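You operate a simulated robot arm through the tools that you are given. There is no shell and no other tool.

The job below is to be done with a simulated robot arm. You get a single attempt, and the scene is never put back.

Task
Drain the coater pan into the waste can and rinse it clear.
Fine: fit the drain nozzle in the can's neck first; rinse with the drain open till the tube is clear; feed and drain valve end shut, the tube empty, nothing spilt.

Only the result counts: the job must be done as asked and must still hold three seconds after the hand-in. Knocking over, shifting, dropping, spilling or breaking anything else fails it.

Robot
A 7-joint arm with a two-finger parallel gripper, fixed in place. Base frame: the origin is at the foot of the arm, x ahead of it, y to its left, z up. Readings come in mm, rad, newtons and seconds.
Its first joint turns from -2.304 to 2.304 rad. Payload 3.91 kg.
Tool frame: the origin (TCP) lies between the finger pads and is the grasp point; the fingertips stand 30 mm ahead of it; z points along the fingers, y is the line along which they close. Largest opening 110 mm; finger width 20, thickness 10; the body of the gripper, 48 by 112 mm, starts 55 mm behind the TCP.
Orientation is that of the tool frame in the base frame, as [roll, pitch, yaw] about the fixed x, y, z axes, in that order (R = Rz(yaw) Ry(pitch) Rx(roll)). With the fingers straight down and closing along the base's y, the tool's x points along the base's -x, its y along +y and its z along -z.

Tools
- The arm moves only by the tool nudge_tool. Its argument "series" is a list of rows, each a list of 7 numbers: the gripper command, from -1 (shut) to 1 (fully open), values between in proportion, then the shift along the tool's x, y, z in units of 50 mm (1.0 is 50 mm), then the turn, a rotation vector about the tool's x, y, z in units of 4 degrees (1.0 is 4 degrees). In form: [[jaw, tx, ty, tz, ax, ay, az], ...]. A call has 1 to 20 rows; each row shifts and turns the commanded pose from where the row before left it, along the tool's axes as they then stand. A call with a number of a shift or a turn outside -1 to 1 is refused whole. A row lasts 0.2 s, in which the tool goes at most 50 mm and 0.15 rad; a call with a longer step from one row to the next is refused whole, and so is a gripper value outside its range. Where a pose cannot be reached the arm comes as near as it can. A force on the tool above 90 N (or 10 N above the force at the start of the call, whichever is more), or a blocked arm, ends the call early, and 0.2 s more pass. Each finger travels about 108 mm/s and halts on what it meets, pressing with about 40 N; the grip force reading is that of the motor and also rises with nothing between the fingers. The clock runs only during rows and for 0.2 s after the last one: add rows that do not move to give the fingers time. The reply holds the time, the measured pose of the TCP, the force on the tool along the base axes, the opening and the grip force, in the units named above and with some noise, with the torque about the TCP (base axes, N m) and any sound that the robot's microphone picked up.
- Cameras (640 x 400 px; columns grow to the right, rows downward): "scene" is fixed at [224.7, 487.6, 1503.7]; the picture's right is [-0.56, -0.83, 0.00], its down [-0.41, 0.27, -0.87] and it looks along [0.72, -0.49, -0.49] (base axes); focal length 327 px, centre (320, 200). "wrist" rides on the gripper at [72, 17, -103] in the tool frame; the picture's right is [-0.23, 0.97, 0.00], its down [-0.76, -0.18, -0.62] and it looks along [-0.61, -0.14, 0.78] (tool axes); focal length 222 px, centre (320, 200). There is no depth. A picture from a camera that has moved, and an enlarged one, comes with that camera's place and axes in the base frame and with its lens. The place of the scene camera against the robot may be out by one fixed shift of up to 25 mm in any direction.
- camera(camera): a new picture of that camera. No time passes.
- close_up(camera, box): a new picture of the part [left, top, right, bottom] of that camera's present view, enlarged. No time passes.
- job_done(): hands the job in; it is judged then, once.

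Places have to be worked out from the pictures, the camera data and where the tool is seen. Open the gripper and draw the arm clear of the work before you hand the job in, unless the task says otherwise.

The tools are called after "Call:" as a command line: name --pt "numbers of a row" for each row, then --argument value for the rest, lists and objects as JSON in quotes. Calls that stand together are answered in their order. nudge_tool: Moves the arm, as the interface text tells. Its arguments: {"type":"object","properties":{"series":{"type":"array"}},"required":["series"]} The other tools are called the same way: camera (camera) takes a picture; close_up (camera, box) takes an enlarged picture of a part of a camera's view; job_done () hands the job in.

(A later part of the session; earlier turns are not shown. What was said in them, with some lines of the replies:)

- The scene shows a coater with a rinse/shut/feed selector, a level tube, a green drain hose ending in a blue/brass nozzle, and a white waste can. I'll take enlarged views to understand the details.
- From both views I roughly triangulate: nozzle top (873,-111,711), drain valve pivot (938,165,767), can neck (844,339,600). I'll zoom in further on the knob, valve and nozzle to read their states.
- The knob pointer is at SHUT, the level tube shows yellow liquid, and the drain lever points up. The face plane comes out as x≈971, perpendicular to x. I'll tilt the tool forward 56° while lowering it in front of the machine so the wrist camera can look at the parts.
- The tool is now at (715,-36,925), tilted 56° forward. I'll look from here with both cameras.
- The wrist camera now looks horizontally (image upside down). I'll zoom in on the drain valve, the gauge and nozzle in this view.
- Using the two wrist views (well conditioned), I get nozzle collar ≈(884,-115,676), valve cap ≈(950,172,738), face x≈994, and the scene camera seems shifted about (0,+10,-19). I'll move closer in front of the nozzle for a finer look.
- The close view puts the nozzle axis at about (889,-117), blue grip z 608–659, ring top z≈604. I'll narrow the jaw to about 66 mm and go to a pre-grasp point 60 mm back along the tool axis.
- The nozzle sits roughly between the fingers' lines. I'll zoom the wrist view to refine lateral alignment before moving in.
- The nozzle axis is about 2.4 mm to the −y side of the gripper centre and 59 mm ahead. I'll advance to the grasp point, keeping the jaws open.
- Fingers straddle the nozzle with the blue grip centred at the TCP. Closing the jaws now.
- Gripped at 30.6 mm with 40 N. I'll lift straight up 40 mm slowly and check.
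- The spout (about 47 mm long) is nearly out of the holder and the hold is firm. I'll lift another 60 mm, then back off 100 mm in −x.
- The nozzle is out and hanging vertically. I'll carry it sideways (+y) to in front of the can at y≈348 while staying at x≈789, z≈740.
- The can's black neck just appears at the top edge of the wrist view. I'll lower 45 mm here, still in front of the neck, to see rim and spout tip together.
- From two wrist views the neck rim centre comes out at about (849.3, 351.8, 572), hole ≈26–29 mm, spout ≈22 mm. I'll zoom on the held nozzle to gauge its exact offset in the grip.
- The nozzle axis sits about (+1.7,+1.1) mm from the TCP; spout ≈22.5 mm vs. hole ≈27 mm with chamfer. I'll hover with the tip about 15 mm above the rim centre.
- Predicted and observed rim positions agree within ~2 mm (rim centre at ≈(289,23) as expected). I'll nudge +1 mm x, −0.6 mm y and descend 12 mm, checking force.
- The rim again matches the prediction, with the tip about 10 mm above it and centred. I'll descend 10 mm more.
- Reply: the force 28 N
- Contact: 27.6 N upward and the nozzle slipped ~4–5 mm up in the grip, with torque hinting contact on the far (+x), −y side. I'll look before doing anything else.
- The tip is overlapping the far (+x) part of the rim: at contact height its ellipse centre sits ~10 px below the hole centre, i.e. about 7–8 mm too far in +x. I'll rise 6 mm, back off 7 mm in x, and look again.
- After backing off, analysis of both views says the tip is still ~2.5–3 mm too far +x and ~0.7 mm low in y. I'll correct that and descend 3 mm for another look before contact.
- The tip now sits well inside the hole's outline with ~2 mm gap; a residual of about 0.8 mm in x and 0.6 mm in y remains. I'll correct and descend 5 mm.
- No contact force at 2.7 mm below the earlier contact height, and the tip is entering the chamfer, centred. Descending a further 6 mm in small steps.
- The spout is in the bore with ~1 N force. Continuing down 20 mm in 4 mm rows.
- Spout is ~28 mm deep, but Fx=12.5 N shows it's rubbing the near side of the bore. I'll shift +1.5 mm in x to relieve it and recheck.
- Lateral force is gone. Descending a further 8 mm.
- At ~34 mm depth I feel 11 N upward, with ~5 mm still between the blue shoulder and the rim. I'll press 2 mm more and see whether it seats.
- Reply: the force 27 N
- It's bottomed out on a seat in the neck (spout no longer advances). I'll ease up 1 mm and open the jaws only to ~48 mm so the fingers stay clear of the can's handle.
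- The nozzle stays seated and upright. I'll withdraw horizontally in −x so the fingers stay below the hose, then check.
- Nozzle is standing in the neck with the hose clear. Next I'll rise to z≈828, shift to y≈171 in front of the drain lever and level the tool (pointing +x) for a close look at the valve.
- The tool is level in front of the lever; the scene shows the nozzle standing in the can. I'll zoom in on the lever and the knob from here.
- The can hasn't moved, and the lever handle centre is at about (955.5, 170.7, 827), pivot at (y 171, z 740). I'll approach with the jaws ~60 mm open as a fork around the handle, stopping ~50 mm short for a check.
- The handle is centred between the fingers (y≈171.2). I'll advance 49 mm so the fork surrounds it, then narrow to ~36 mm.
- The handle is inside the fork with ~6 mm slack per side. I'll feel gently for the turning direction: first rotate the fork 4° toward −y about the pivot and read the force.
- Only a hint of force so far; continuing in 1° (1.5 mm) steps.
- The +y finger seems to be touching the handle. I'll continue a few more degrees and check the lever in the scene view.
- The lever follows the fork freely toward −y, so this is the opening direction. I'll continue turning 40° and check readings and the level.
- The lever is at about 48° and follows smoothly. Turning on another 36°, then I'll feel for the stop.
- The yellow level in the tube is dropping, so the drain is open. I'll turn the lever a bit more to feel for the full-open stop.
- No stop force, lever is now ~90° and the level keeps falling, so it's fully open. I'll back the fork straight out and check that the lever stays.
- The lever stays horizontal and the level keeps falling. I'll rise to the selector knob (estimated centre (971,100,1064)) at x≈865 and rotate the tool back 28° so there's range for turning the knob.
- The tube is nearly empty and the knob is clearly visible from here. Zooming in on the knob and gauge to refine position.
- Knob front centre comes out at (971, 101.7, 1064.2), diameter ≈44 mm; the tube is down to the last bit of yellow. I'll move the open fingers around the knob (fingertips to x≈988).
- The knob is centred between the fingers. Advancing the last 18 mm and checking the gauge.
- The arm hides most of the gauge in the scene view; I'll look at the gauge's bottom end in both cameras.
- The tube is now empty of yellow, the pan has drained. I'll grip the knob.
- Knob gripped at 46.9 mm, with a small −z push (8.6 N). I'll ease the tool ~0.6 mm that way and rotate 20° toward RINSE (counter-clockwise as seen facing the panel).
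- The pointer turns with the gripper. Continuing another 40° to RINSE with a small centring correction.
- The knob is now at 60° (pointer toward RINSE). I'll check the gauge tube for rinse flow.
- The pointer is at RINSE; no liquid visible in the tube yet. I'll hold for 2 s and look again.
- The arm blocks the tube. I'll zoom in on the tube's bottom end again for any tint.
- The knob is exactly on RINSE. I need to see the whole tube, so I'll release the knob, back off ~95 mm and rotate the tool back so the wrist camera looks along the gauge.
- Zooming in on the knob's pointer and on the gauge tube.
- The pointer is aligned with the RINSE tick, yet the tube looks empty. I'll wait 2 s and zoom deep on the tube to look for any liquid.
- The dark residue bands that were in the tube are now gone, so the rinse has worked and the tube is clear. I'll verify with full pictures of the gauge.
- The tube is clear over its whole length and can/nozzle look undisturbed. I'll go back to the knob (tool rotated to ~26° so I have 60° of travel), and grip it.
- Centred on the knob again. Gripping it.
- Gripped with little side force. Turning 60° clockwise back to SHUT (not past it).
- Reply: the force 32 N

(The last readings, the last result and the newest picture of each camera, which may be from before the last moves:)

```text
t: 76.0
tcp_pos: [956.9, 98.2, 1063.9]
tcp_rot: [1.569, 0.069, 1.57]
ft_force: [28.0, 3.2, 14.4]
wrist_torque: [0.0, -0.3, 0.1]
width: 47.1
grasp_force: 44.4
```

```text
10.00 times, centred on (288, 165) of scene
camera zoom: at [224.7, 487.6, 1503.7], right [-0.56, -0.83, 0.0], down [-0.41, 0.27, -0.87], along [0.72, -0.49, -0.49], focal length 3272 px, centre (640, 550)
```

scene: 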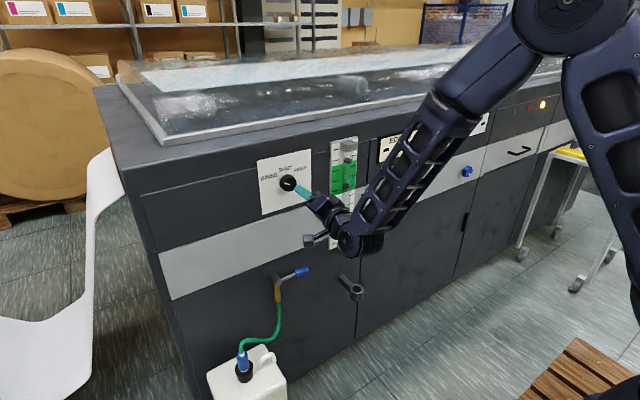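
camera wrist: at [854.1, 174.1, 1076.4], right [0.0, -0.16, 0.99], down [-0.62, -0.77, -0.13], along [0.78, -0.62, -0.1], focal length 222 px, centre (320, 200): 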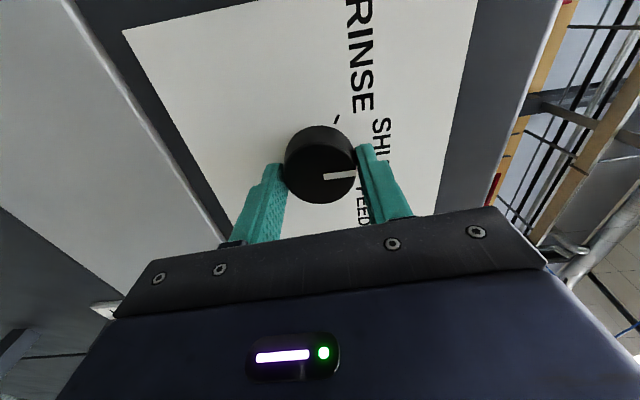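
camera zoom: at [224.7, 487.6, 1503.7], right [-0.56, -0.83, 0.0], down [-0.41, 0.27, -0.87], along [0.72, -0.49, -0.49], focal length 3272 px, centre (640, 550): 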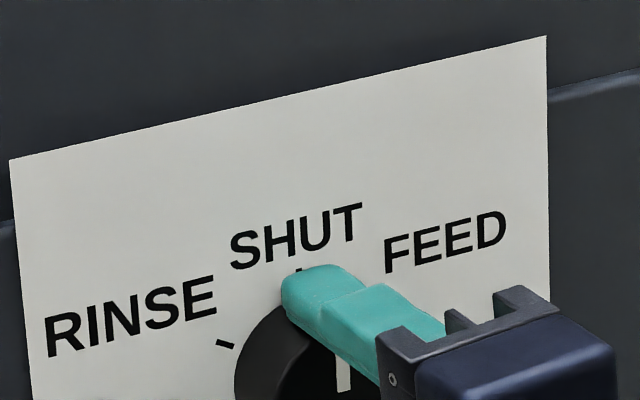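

The knob has been turned 60° back; pointer looks vertical. I'll release, back off and verify the pointer and tube.

Call:
nudge_tool --pt "-0.1 0 0 0 0 0 0" --pt "0.2 0 0 0 0 0 0" --pt "0.2 0 0 -0.3 0 0 0" --pt "0.2 0 0 -0.5 0 0 0" --pt "0.2 0 0 -0.5 0 0 0" --pt "0.2 0 0 -0.6 0 0 0" --pt "0.2 0 0 0 0 0 0"

Call:
camera --camera "wrist"

Call:
close_up --camera "scene" --box '[256, 150, 320, 190]'

Call:
close_up --camera "scene" --box '[310, 125, 390, 255]'

```text
t: 77.6
tcp_pos: [863.4, 99.1, 1061.5]
tcp_rot: [1.571, 0.071, 1.572]
ft_force: [-0.3, -0.2, 0.6]
wrist_torque: [0.01, 0.02, 0.03]
width: 65.9
grasp_force: 0.1
```

```text
taken
camera wrist: at [759.7, 173.4, 1073.7], right [0.0, -0.16, 0.99], down [-0.62, -0.77, -0.12], along [0.78, -0.62, -0.1], focal length 222 px, centre (320, 200)
```

wrist: 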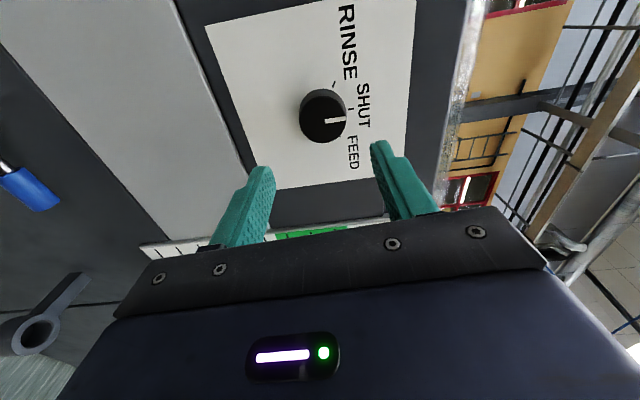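

```text
10.00 times, centred on (288, 170) of scene
camera zoom: at [224.7, 487.6, 1503.7], right [-0.56, -0.83, 0.0], down [-0.41, 0.27, -0.87], along [0.72, -0.49, -0.49], focal length 3272 px, centre (640, 500)
```

zoom: 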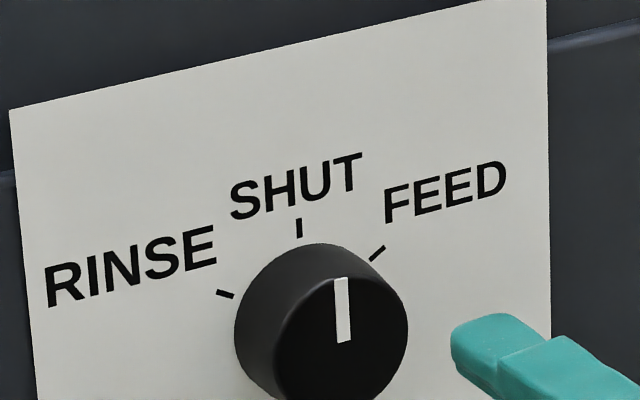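

```text
3.08 times, centred on (350, 190) of scene
camera zoom: at [224.7, 487.6, 1503.7], right [-0.56, -0.83, 0.0], down [-0.41, 0.27, -0.87], along [0.72, -0.49, -0.49], focal length 1007 px, centre (228, 231)
```

zoom: 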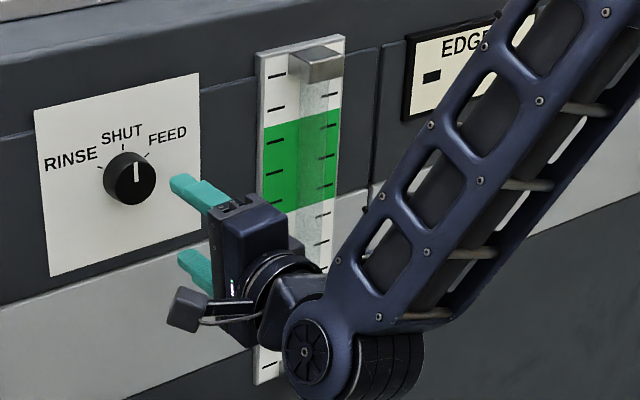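

The knob pointer is back exactly at SHUT. Now I'll go down to the drain lever (handle now near (955,83,740)), stopping in front of it.

Call:
nudge_tool --pt "0.1 0.0102 -0.4 0 0 0 0" --pt "0.1 0.0102 -0.644 0 0 0 0" --pt "0.1 0.0102 -0.644 0 0 0 0" --pt "0.1 0.0102 -0.644 0 0 0 0" --pt "0.1 0.0102 -0.644 0 0 0 0" --pt "0.1 0.0102 -0.644 0 0 0 0" --pt "0.1 0.0102 -0.644 0 0 0 0" --pt "0.1 0.0102 -0.644 0 0 0 0" --pt "0.1 0.0102 -0.644 0 0 0 0" --pt "0.1 0.0102 -0.644 0 0 0 0" --pt "0.1 0 -0.244 0 0 0 0" --pt "0.1 0 0 0 0 0 1" --pt "0.1 0 0 0 0 0 0"

Call:
camera --camera "wrist"

Call:
camera --camera "scene"

```text
t: 80.4
tcp_pos: [862.8, 81.2, 741.4]
tcp_rot: [1.573, 0.001, 1.571]
ft_force: [-0.2, -0.8, 0.0]
wrist_torque: [0.0, 0.01, -0.03]
width: 60.4
grasp_force: 0.1
```

```text
taken
camera wrist: at [758.9, 154.9, 759.2], right [0.0, -0.23, 0.97], down [-0.62, -0.76, -0.18], along [0.78, -0.61, -0.14], focal length 222 px, centre (320, 200)
```

wrist: 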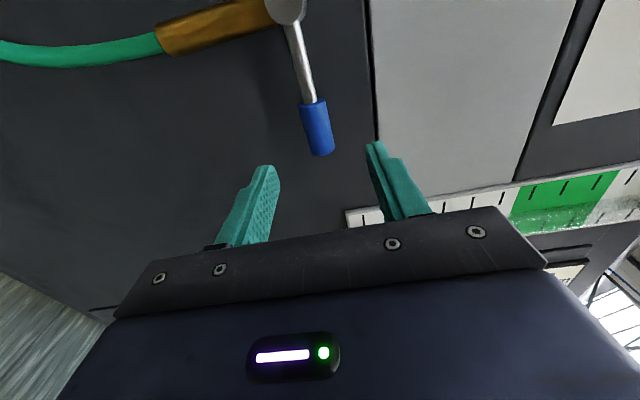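

```text
taken
```

scene: 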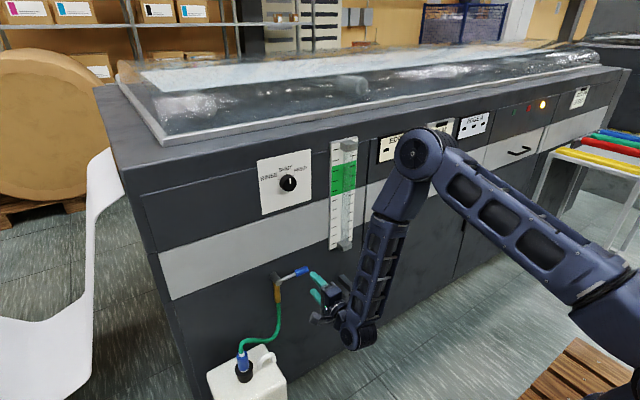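

Now the gauge is unobstructed in the scene view; I'll zoom in to confirm the tube is empty and clear before closing the drain.

Call:
close_up --camera "scene" --box '[316, 130, 380, 195]'

Call:
close_up --camera "scene" --box '[316, 190, 380, 255]'

Call:
close_up --camera "wrist" --box '[256, 60, 384, 160]'

```text
6.15 times, centred on (348, 162) of scene
camera zoom: at [224.7, 487.6, 1503.7], right [-0.56, -0.83, 0.0], down [-0.41, 0.27, -0.87], along [0.72, -0.49, -0.49], focal length 2013 px, centre (148, 431)
```

zoom: 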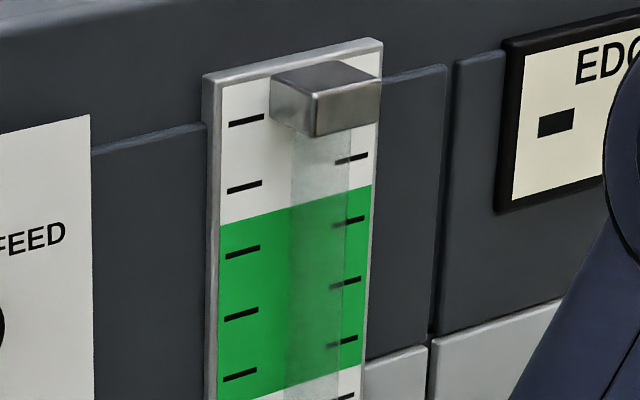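

```text
6.15 times, centred on (348, 222) of scene
camera zoom: at [224.7, 487.6, 1503.7], right [-0.56, -0.83, 0.0], down [-0.41, 0.27, -0.87], along [0.72, -0.49, -0.49], focal length 2013 px, centre (148, 62)
```

zoom: 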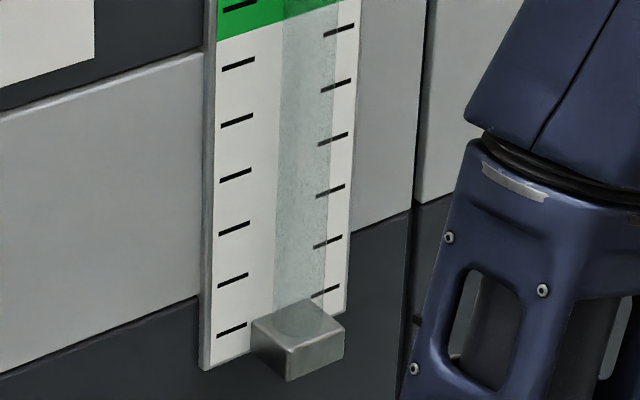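

```text
4.00 times, centred on (320, 110) of wrist
camera zoom: at [758.9, 154.9, 759.2], right [0.0, -0.23, 0.97], down [-0.62, -0.76, -0.18], along [0.78, -0.61, -0.14], focal length 888 px, centre (320, 560)
```

zoom: 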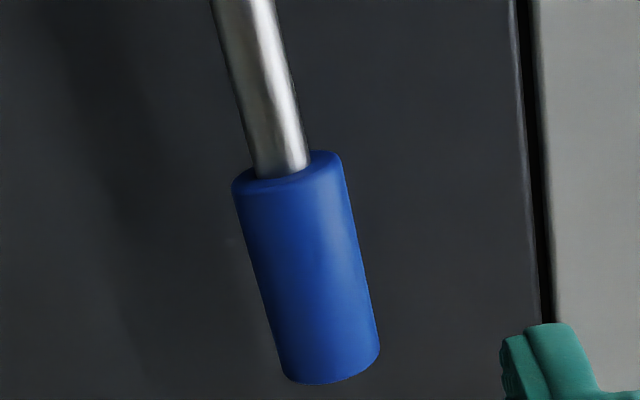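

The tube is empty and clear, with the feed shut. I'll now advance the fork around the lever handle and narrow it.

Call:
nudge_tool --pt "0.1 0 -0.04 0.3 0 0 0" --pt "0.1 0 0 0.42 0 0 0" --pt "0.1 0 0 0.42 0 0 0" --pt "0.1 0 0 0.42 0 0 0" --pt "0.1 0 0 0 0 0 0" --pt "-0.1 0 0 0 0 0 0" --pt "-0.34 0 0 0 0 0 0" --pt "-0.34 0 0 0 0 0 0"

Call:
camera --camera "wrist"

```text
t: 82.2
tcp_pos: [940.0, 81.3, 741.7]
tcp_rot: [1.57, -0.001, 1.571]
ft_force: [0.2, 0.6, -0.2]
wrist_torque: [-0.02, 0.0, -0.03]
width: 35.9
grasp_force: 0.0
```

```text
taken
camera wrist: at [836.6, 155.0, 758.1], right [0.0, -0.23, 0.97], down [-0.62, -0.76, -0.18], along [0.78, -0.61, -0.14], focal length 222 px, centre (320, 200)
```

wrist: 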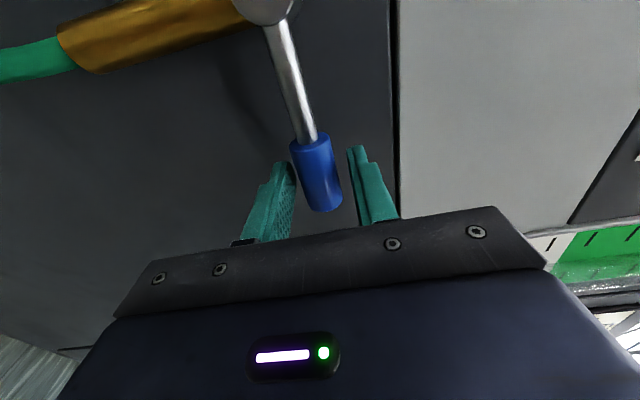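

The handle is inside the fork. Turning the lever back up: first 40°.

Call:
nudge_tool --pt "-0.34 0.0043 0.1227 0 0 0 -1" --pt "-0.34 0.0043 0.1227 0 0 0 -1" --pt "-0.34 0.0043 0.1227 0 0 0 -1" --pt "-0.34 0.0043 0.1227 0 0 0 -1" --pt "-0.34 0.0043 0.1227 0 0 0 -1" --pt "-0.34 0.0043 0.1227 0 0 0 -1" --pt "-0.34 0.0043 0.1227 0 0 0 -1" --pt "-0.34 0.0043 0.1227 0 0 0 -1" --pt "-0.34 0.0043 0.1227 0 0 0 -1" --pt "-0.34 0.0043 0.1227 0 0 0 -1"

Call:
camera --camera "wrist"

Call:
close_up --camera "scene" --box '[220, 230, 380, 330]'

```text
t: 84.4
tcp_pos: [939.8, 101.7, 798.7]
tcp_rot: [1.571, 0.7, 1.571]
ft_force: [1.2, -1.3, -1.9]
wrist_torque: [0.0, -0.01, -0.03]
width: 37.1
grasp_force: 1.2
```

```text
taken
camera wrist: at [836.3, 169.4, 763.8], right [0.0, 0.45, 0.89], down [-0.62, -0.7, 0.35], along [0.78, -0.56, 0.28], focal length 222 px, centre (320, 200)
```

wrist: 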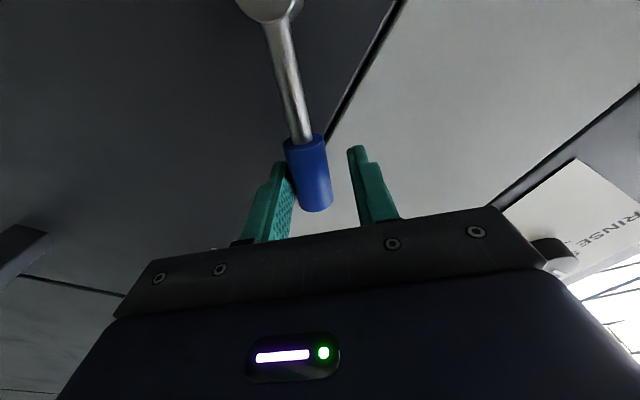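

```text
4.00 times, centred on (300, 280) of scene
camera zoom: at [224.7, 487.6, 1503.7], right [-0.56, -0.83, 0.0], down [-0.41, 0.27, -0.87], along [0.72, -0.49, -0.49], focal length 1309 px, centre (400, -120)
```

zoom: 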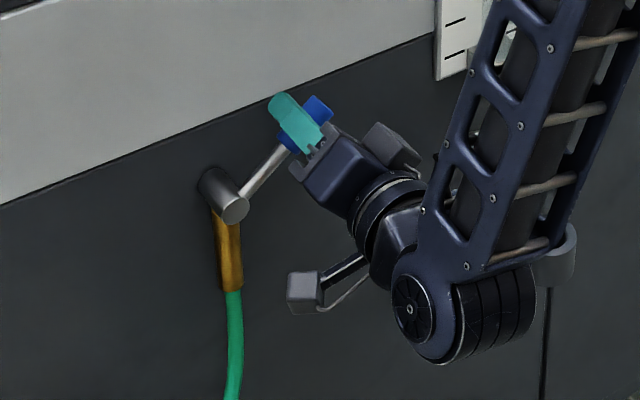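

The lever follows. Continuing another 40°.

Call:
nudge_tool --pt "-0.34 0.0043 0.1227 0 0 0 -1" --pt "-0.34 0.0043 0.1227 0 0 0 -1" --pt "-0.34 0.0043 0.1227 0 0 0 -1" --pt "-0.34 0.0043 0.1227 0 0 0 -1" --pt "-0.34 0.0043 0.1227 0 0 0 -1" --pt "-0.34 0.0043 0.1227 0 0 0 -1" --pt "-0.34 0.0043 0.1227 0 0 0 -1" --pt "-0.34 0.0043 0.1227 0 0 0 -1" --pt "-0.34 0.0043 0.1227 0 0 0 -1" --pt "-0.34 0.0043 0.1227 0 0 0 -1"

Call:
camera --camera "wrist"

Call:
close_up --camera "scene" --box '[220, 230, 380, 330]'

```text
t: 86.6
tcp_pos: [939.9, 153.8, 828.3]
tcp_rot: [1.571, 1.399, 1.572]
ft_force: [-0.2, -1.6, -0.9]
wrist_torque: [0.02, 0.02, 0.0]
width: 36.9
grasp_force: 0.4
```

```text
taken
camera wrist: at [836.5, 184.1, 759.2], right [0.0, 0.92, 0.39], down [-0.62, -0.31, 0.72], along [0.78, -0.24, 0.57], focal length 222 px, centre (320, 200)
```

wrist: 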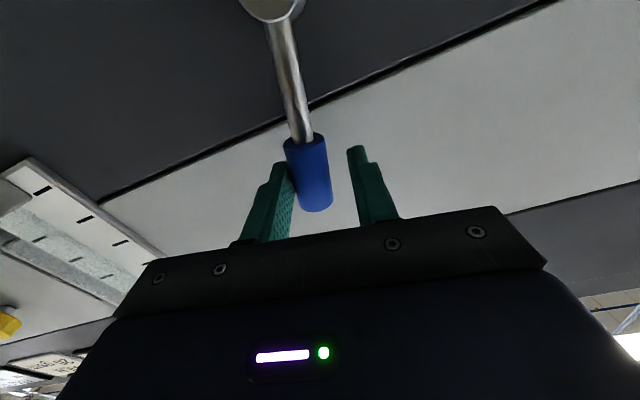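

```text
4.00 times, centred on (300, 280) of scene
camera zoom: at [224.7, 487.6, 1503.7], right [-0.56, -0.83, 0.0], down [-0.41, 0.27, -0.87], along [0.72, -0.49, -0.49], focal length 1309 px, centre (400, -120)
```

zoom: 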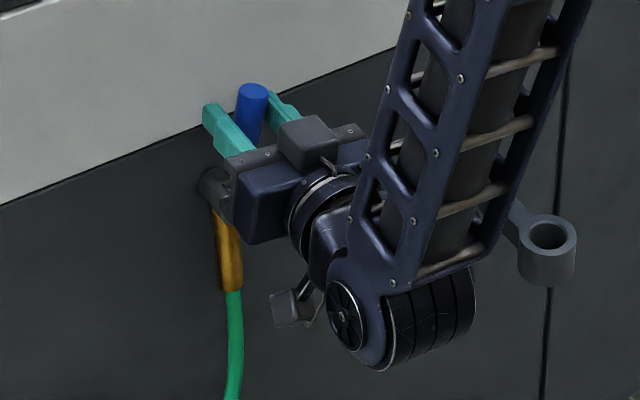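

Lever at roughly 14°. I'll finish in small steps, watching for the shut stop.

Call:
nudge_tool --pt "-0.34 0.002 0.0614 0 0 0 -0.5" --pt "-0.34 0.002 0.0614 0 0 0 -0.5" --pt "-0.34 0.002 0.0614 0 0 0 -0.5" --pt "-0.34 0.002 0.0614 0 0 0 -0.5" --pt "-0.34 0 0 0 0 0 0"

Call:
nudge_tool --pt "-0.34 0.001 0.0307 0 0 0 -0.25" --pt "-0.34 0.001 0.0307 0 0 0 -0.25" --pt "-0.34 0 0 0 0 0 0"

Call:
camera --camera "wrist"

Call:
close_up --camera "scene" --box '[256, 245, 320, 285]'

```text
t: 87.8
tcp_pos: [940.4, 165.6, 828.5]
tcp_rot: [1.574, 1.536, 1.574]
ft_force: [0.4, -0.8, 0.2]
wrist_torque: [0.01, 0.01, 0.01]
width: 36.3
grasp_force: 0.2
```

```text
t: 88.6
tcp_pos: [941.5, 168.7, 827.0]
tcp_rot: [1.442, 1.57, 1.443]
ft_force: [-0.2, -0.8, -0.2]
wrist_torque: [-0.01, -0.01, -0.01]
width: 36.9
grasp_force: 0.5
```

```text
taken
camera wrist: at [837.1, 187.2, 755.7], right [0.0, 0.97, 0.23], down [-0.62, -0.18, 0.76], along [0.78, -0.14, 0.61], focal length 222 px, centre (320, 200)
```

wrist: 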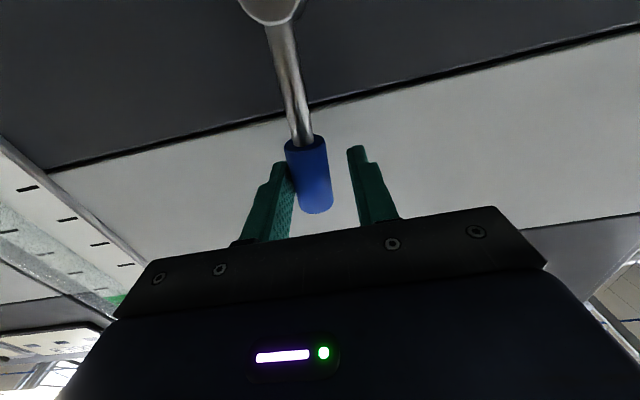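

```text
10.00 times, centred on (288, 265) of scene
camera zoom: at [224.7, 487.6, 1503.7], right [-0.56, -0.83, 0.0], down [-0.41, 0.27, -0.87], along [0.72, -0.49, -0.49], focal length 3272 px, centre (640, -450)
```

zoom: 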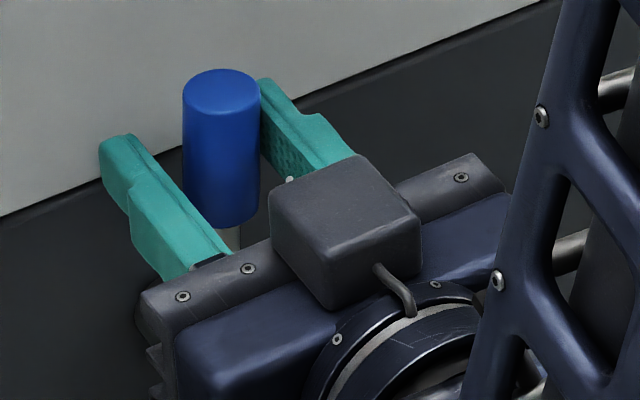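

Handle top is at column ≈221 vs 198 originally, so ~4–5° remain. Continuing in 1° steps.

Call:
nudge_tool --pt "-0.34 0.001 0.0307 0 0 0 -0.25" --pt "-0.34 0.001 0.0307 0 0 0 -0.25" --pt "-0.34 0 0 0 0 0 0"

Call:
nudge_tool --pt "-0.34 0.001 0.0307 0 0 0 -0.25" --pt "-0.34 0 0 0 0 0 0"

Call:
close_up --camera "scene" --box '[256, 245, 320, 285]'

```text
t: 89.4
tcp_pos: [941.6, 172.2, 827.5]
tcp_rot: [-1.57, 1.536, -1.571]
ft_force: [0.3, -0.9, 0.5]
wrist_torque: [0.01, -0.01, -0.03]
width: 36.8
grasp_force: 0.1
```

```text
t: 90.0
tcp_pos: [938.9, 173.6, 827.7]
tcp_rot: [-1.572, 1.518, -1.572]
ft_force: [0.6, -1.1, 1.6]
wrist_torque: [0.01, 0.02, -0.06]
width: 37.1
grasp_force: 0.5
```

```text
10.00 times, centred on (288, 265) of scene
camera zoom: at [224.7, 487.6, 1503.7], right [-0.56, -0.83, 0.0], down [-0.41, 0.27, -0.87], along [0.72, -0.49, -0.49], focal length 3272 px, centre (640, -450)
```

zoom: 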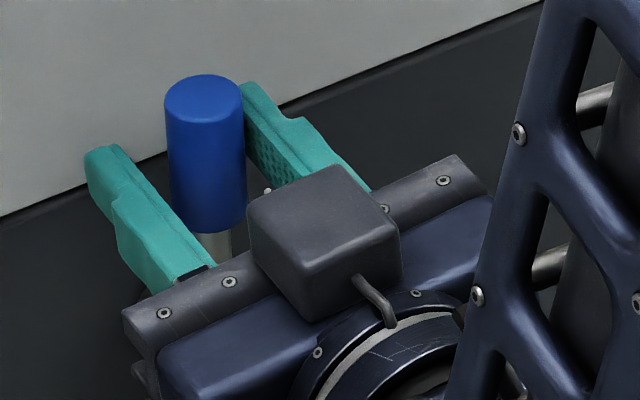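

About 1–1.5° left. Two more 1° steps, watching force for the stop.

Call:
nudge_tool --pt "-0.34 0.001 0.0307 0 0 0 -0.25" --pt "-0.34 0 0 0 0 0 0"

Call:
nudge_tool --pt "-0.34 0.0005 0.0154 0 0 0 -0.125" --pt "-0.34 0 0 0 0 0 0"

Call:
close_up --camera "scene" --box '[256, 245, 320, 285]'

```text
t: 90.6
tcp_pos: [939.8, 175.1, 829.1]
tcp_rot: [-1.57, 1.5, -1.569]
ft_force: [-0.4, -0.9, -0.4]
wrist_torque: [0.02, 0.02, -0.04]
width: 36.7
grasp_force: 0.0
```

```text
t: 91.2
tcp_pos: [941.6, 175.6, 827.9]
tcp_rot: [-1.569, 1.491, -1.57]
ft_force: [-0.9, -3.0, 0.1]
wrist_torque: [0.03, -0.02, -0.07]
width: 37.7
grasp_force: 1.7
```

```text
10.00 times, centred on (288, 265) of scene
camera zoom: at [224.7, 487.6, 1503.7], right [-0.56, -0.83, 0.0], down [-0.41, 0.27, -0.87], along [0.72, -0.49, -0.49], focal length 3272 px, centre (640, -450)
```

zoom: 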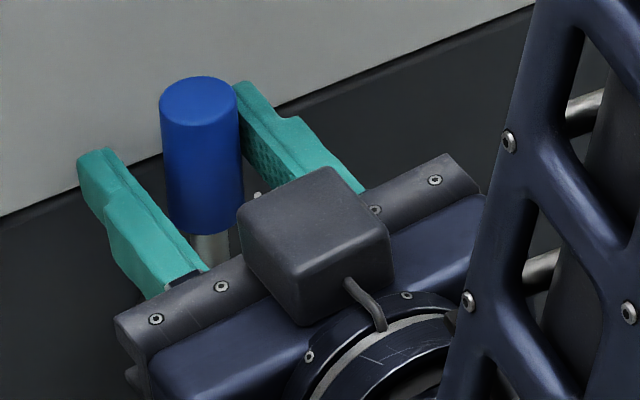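

The handle now matches its original shut position (edges 159–238), and force begins to rise to −3 N. One tiny push more to confirm the stop.

Call:
nudge_tool --pt "-0.34 0.0005 0.0154 0 0 0 -0.125" --pt "-0.34 0 0 0 0 0 0"

Call:
close_up --camera "scene" --box '[256, 245, 320, 285]'

```text
t: 91.8
tcp_pos: [941.0, 176.4, 827.5]
tcp_rot: [-1.569, 1.485, -1.567]
ft_force: [-0.9, -6.6, 1.5]
wrist_torque: [0.05, -0.07, -0.1]
width: 39.6
grasp_force: 2.6
```

```text
10.00 times, centred on (288, 265) of scene
camera zoom: at [224.7, 487.6, 1503.7], right [-0.56, -0.83, 0.0], down [-0.41, 0.27, -0.87], along [0.72, -0.49, -0.49], focal length 3272 px, centre (640, -450)
```

zoom: 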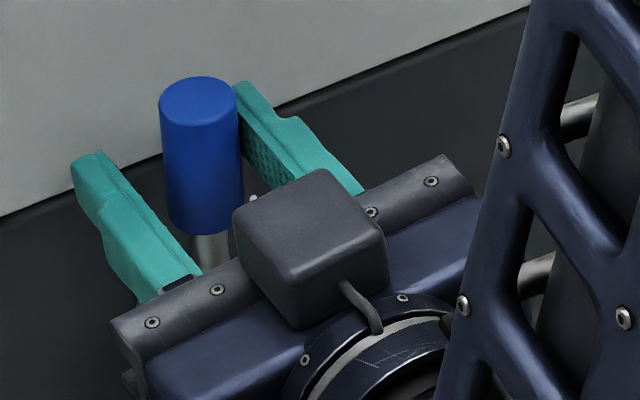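

The stop is reached (6.6 N, lever unmoved): the drain is shut. I'll centre the fork, open it and withdraw straight back.

Call:
nudge_tool --pt "-0.34 0 -0.1 0 0 0 0" --pt "0.1 0 0 0 0 0 0" --pt "0.1 0 0 0 0 0 0" --pt "0.1 0 0 -0.3 0 0 0" --pt "0.1 0 0 -0.5 0 0 0" --pt "0.1 0 0 -0.6 0 0 0" --pt "0.1 0 0 -0.6 0 0 0" --pt "0.1 0 0 -0.6 0 0 0" --pt "0.1 0 0 -0.6 0 0 0" --pt "0.1 0 0 0 0 0 0"

Call:
camera --camera "wrist"

Call:
camera --camera "scene"

```text
t: 94.0
tcp_pos: [779.4, 174.3, 827.3]
tcp_rot: [-1.567, 1.483, -1.567]
ft_force: [-0.4, 1.4, 0.6]
wrist_torque: [0.01, -0.01, -0.01]
width: 60.5
grasp_force: 0.0
```

```text
taken
camera wrist: at [674.5, 186.6, 753.2], right [0.0, 0.99, 0.14], down [-0.62, -0.11, 0.77], along [0.78, -0.09, 0.62], focal length 222 px, centre (320, 200)
```

wrist: 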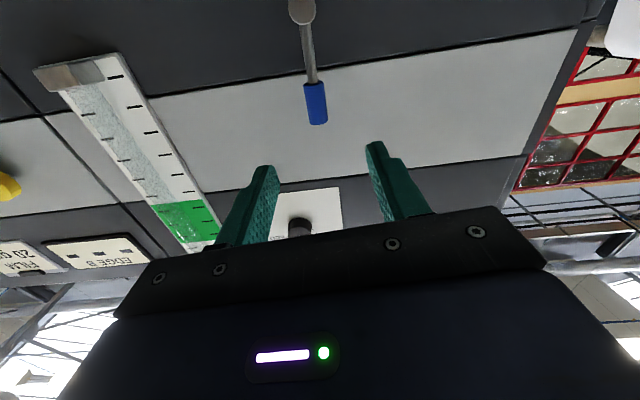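

```text
taken
```

scene: 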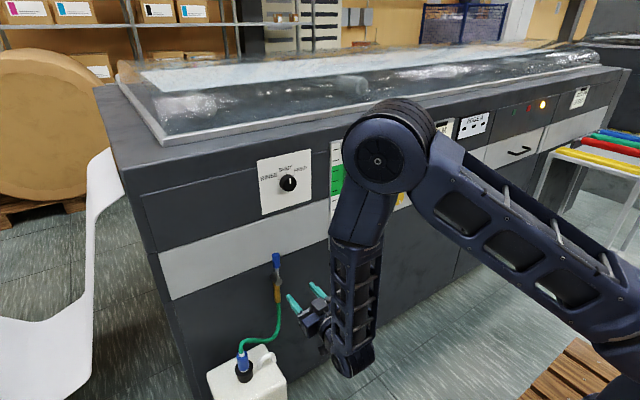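

Lever stands upright, knob at SHUT. I'll draw the arm further back and up with the gripper open, then inspect everything.

Call:
nudge_tool --pt "0.6 0 0 -0.5 0 0 0" --pt "1 0 0 -0.7 0 0 0" --pt "1 -0.6 0 -0.2 0 0 0" --pt "1 -0.7 0 0 0 0 0" --pt "1 -0.7 0 0 0 0 0" --pt "1 -0.7 0 0 0 0 0" --pt "1 -0.7 0 0 0 0 0" --pt "1 -0.7 0 0 0 0 0" --pt "1 0 -0.6 0 0 0 0" --pt "1 0 -0.6 0 0 0 0" --pt "1 0 -0.6 0 0 0 0" --pt "1 0 -0.6 0 0 0 0" --pt "1 0 -0.6 0 0 0 0" --pt "1 0 -0.6 0 0 0 0" --pt "1 0 -0.6 0 0 0 0" --pt "1 0 -0.6 0 0 0 0" --pt "1 0 0 0 0 0 0" --pt "1 0 0 0 0 0 0"

Call:
camera --camera "scene"

Call:
camera --camera "wrist"

```text
t: 97.8
tcp_pos: [729.4, -45.8, 1053.3]
tcp_rot: [-1.572, 1.483, -1.571]
ft_force: [-0.6, -0.3, -0.5]
wrist_torque: [-0.03, -0.02, 0.01]
width: 110.2
grasp_force: 0.1
out of reach, approached as far as the arm can: row 14, 15, 16
```

```text
taken
```

scene: 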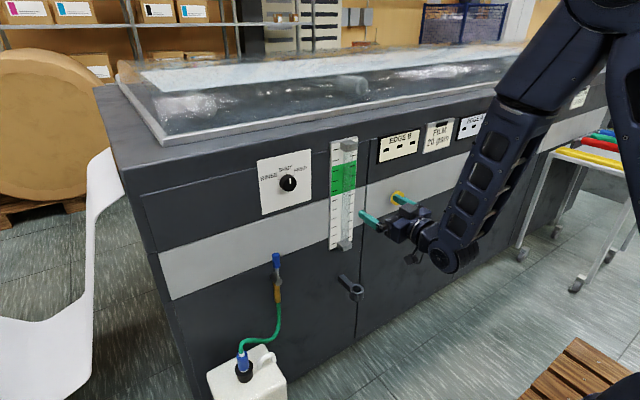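

```text
taken
camera wrist: at [625.5, -33.3, 979.5], right [0.0, 0.99, 0.14], down [-0.62, -0.11, 0.77], along [0.78, -0.09, 0.62], focal length 222 px, centre (320, 200)
```

wrist: 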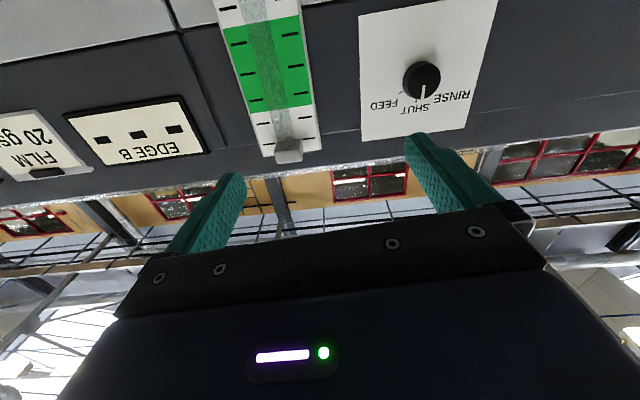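

The arm is clear. Final inspection: zooming on the knob, tube, lever, hose and can.

Call:
close_up --camera "scene" --box '[256, 150, 320, 190]'

Call:
close_up --camera "scene" --box '[300, 130, 380, 255]'

Call:
close_up --camera "scene" --box '[256, 245, 320, 285]'

Call:
close_up --camera "scene" --box '[180, 300, 340, 400]'

Call:
close_up --camera "scene" --box '[322, 225, 370, 255]'

```text
10.00 times, centred on (288, 170) of scene
camera zoom: at [224.7, 487.6, 1503.7], right [-0.56, -0.83, 0.0], down [-0.41, 0.27, -0.87], along [0.72, -0.49, -0.49], focal length 3272 px, centre (640, 500)
```

zoom: 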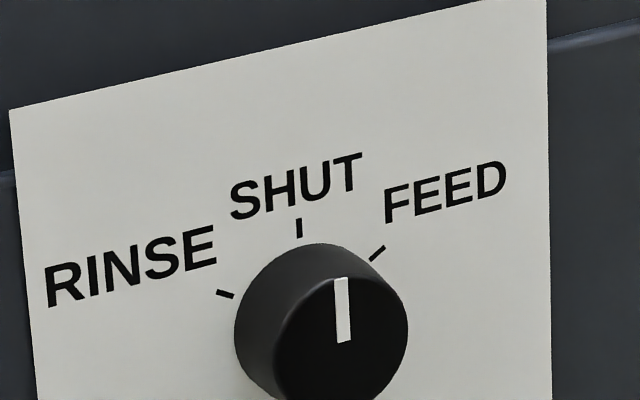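

```text
3.20 times, centred on (340, 192) of scene
camera zoom: at [224.7, 487.6, 1503.7], right [-0.56, -0.83, 0.0], down [-0.41, 0.27, -0.87], along [0.72, -0.49, -0.49], focal length 1047 px, centre (256, 224)
```

zoom: 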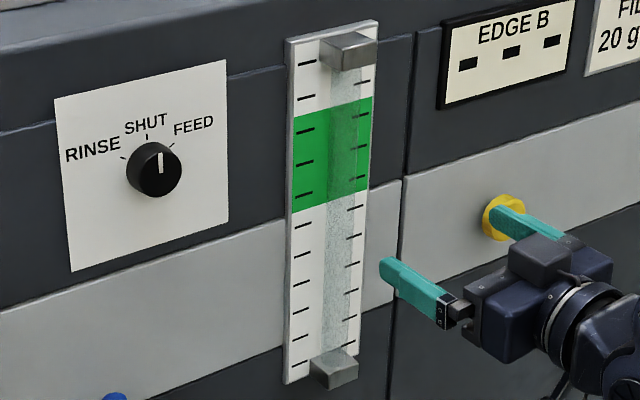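

```text
10.00 times, centred on (288, 265) of scene
camera zoom: at [224.7, 487.6, 1503.7], right [-0.56, -0.83, 0.0], down [-0.41, 0.27, -0.87], along [0.72, -0.49, -0.49], focal length 3272 px, centre (640, -450)
```

zoom: 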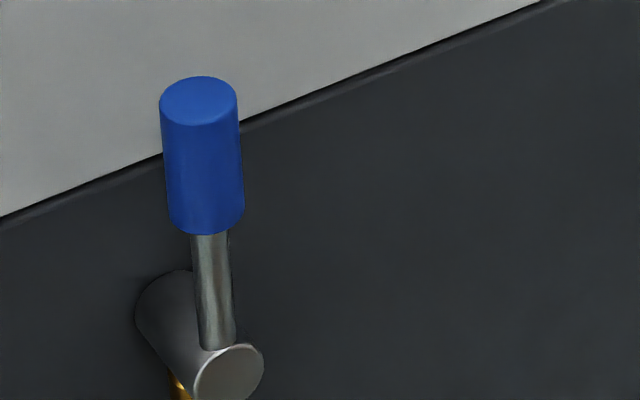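

```text
4.00 times, centred on (260, 350) of scene
camera zoom: at [224.7, 487.6, 1503.7], right [-0.56, -0.83, 0.0], down [-0.41, 0.27, -0.87], along [0.72, -0.49, -0.49], focal length 1309 px, centre (560, -400)
```

zoom: 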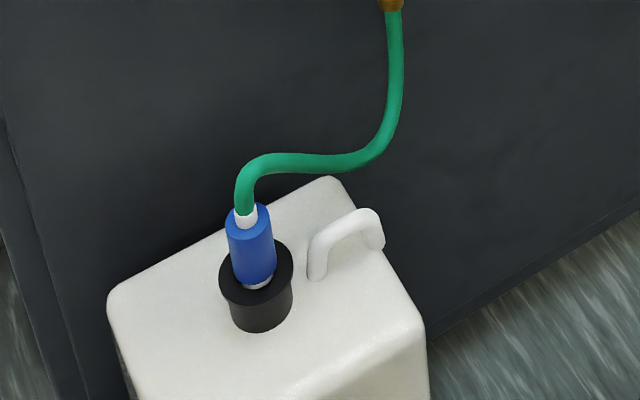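

```text
13.33 times, centred on (346, 240) of scene
camera zoom: at [224.7, 487.6, 1503.7], right [-0.56, -0.83, 0.0], down [-0.41, 0.27, -0.87], along [0.72, -0.49, -0.49], focal length 4362 px, centre (-27, -333)
```

zoom: 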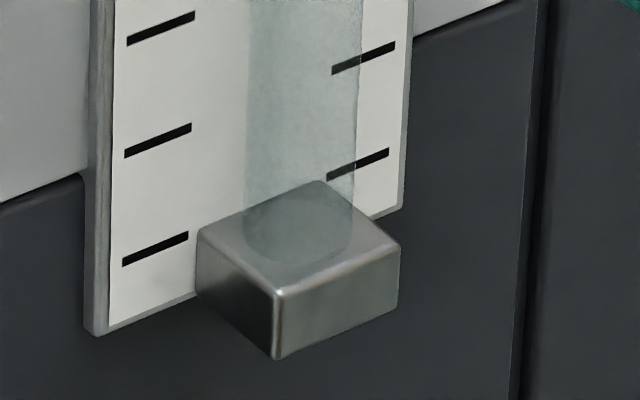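

Everything checks out: the nozzle is seated in the can's neck, and the can hasn't moved. The knob is on SHUT and the drain lever is back on its shut stop. The tube is empty and clear with no spill visible, and the arm is withdrawn with the gripper open. Handing in.

Call:
job_done

```text
The job is handed in.
```

The pan is drained into the waste can and rinsed, and I've handed the job in. I don't have the judging result, so what follows is what the cameras and force readings showed.

- **Nozzle:** I fitted it in the can's neck before opening anything. On the first try it touched the rim, so I re-centred it and lowered it until it seated. About 5 mm of spout still shows above the rim. The can has not moved in the pictures.
- **Drain:** I turned the lever a full 90° to open. The yellow level in the tube fell until it was gone.
- **Rinse:** I held the knob on RINSE with the drain open for about 12 seconds. The dark bands left in the tube disappeared and it looked clear along its whole length. I never saw rinse liquid in the tube, so I judged it by the bands going.
- **End state:** The feed knob is back on SHUT and the drain lever is back on its shut stop. The tube is empty, and I saw no liquid spilt around the can or hose. The nozzle is left in the can's neck, and the gripper is open and clear of the machine.
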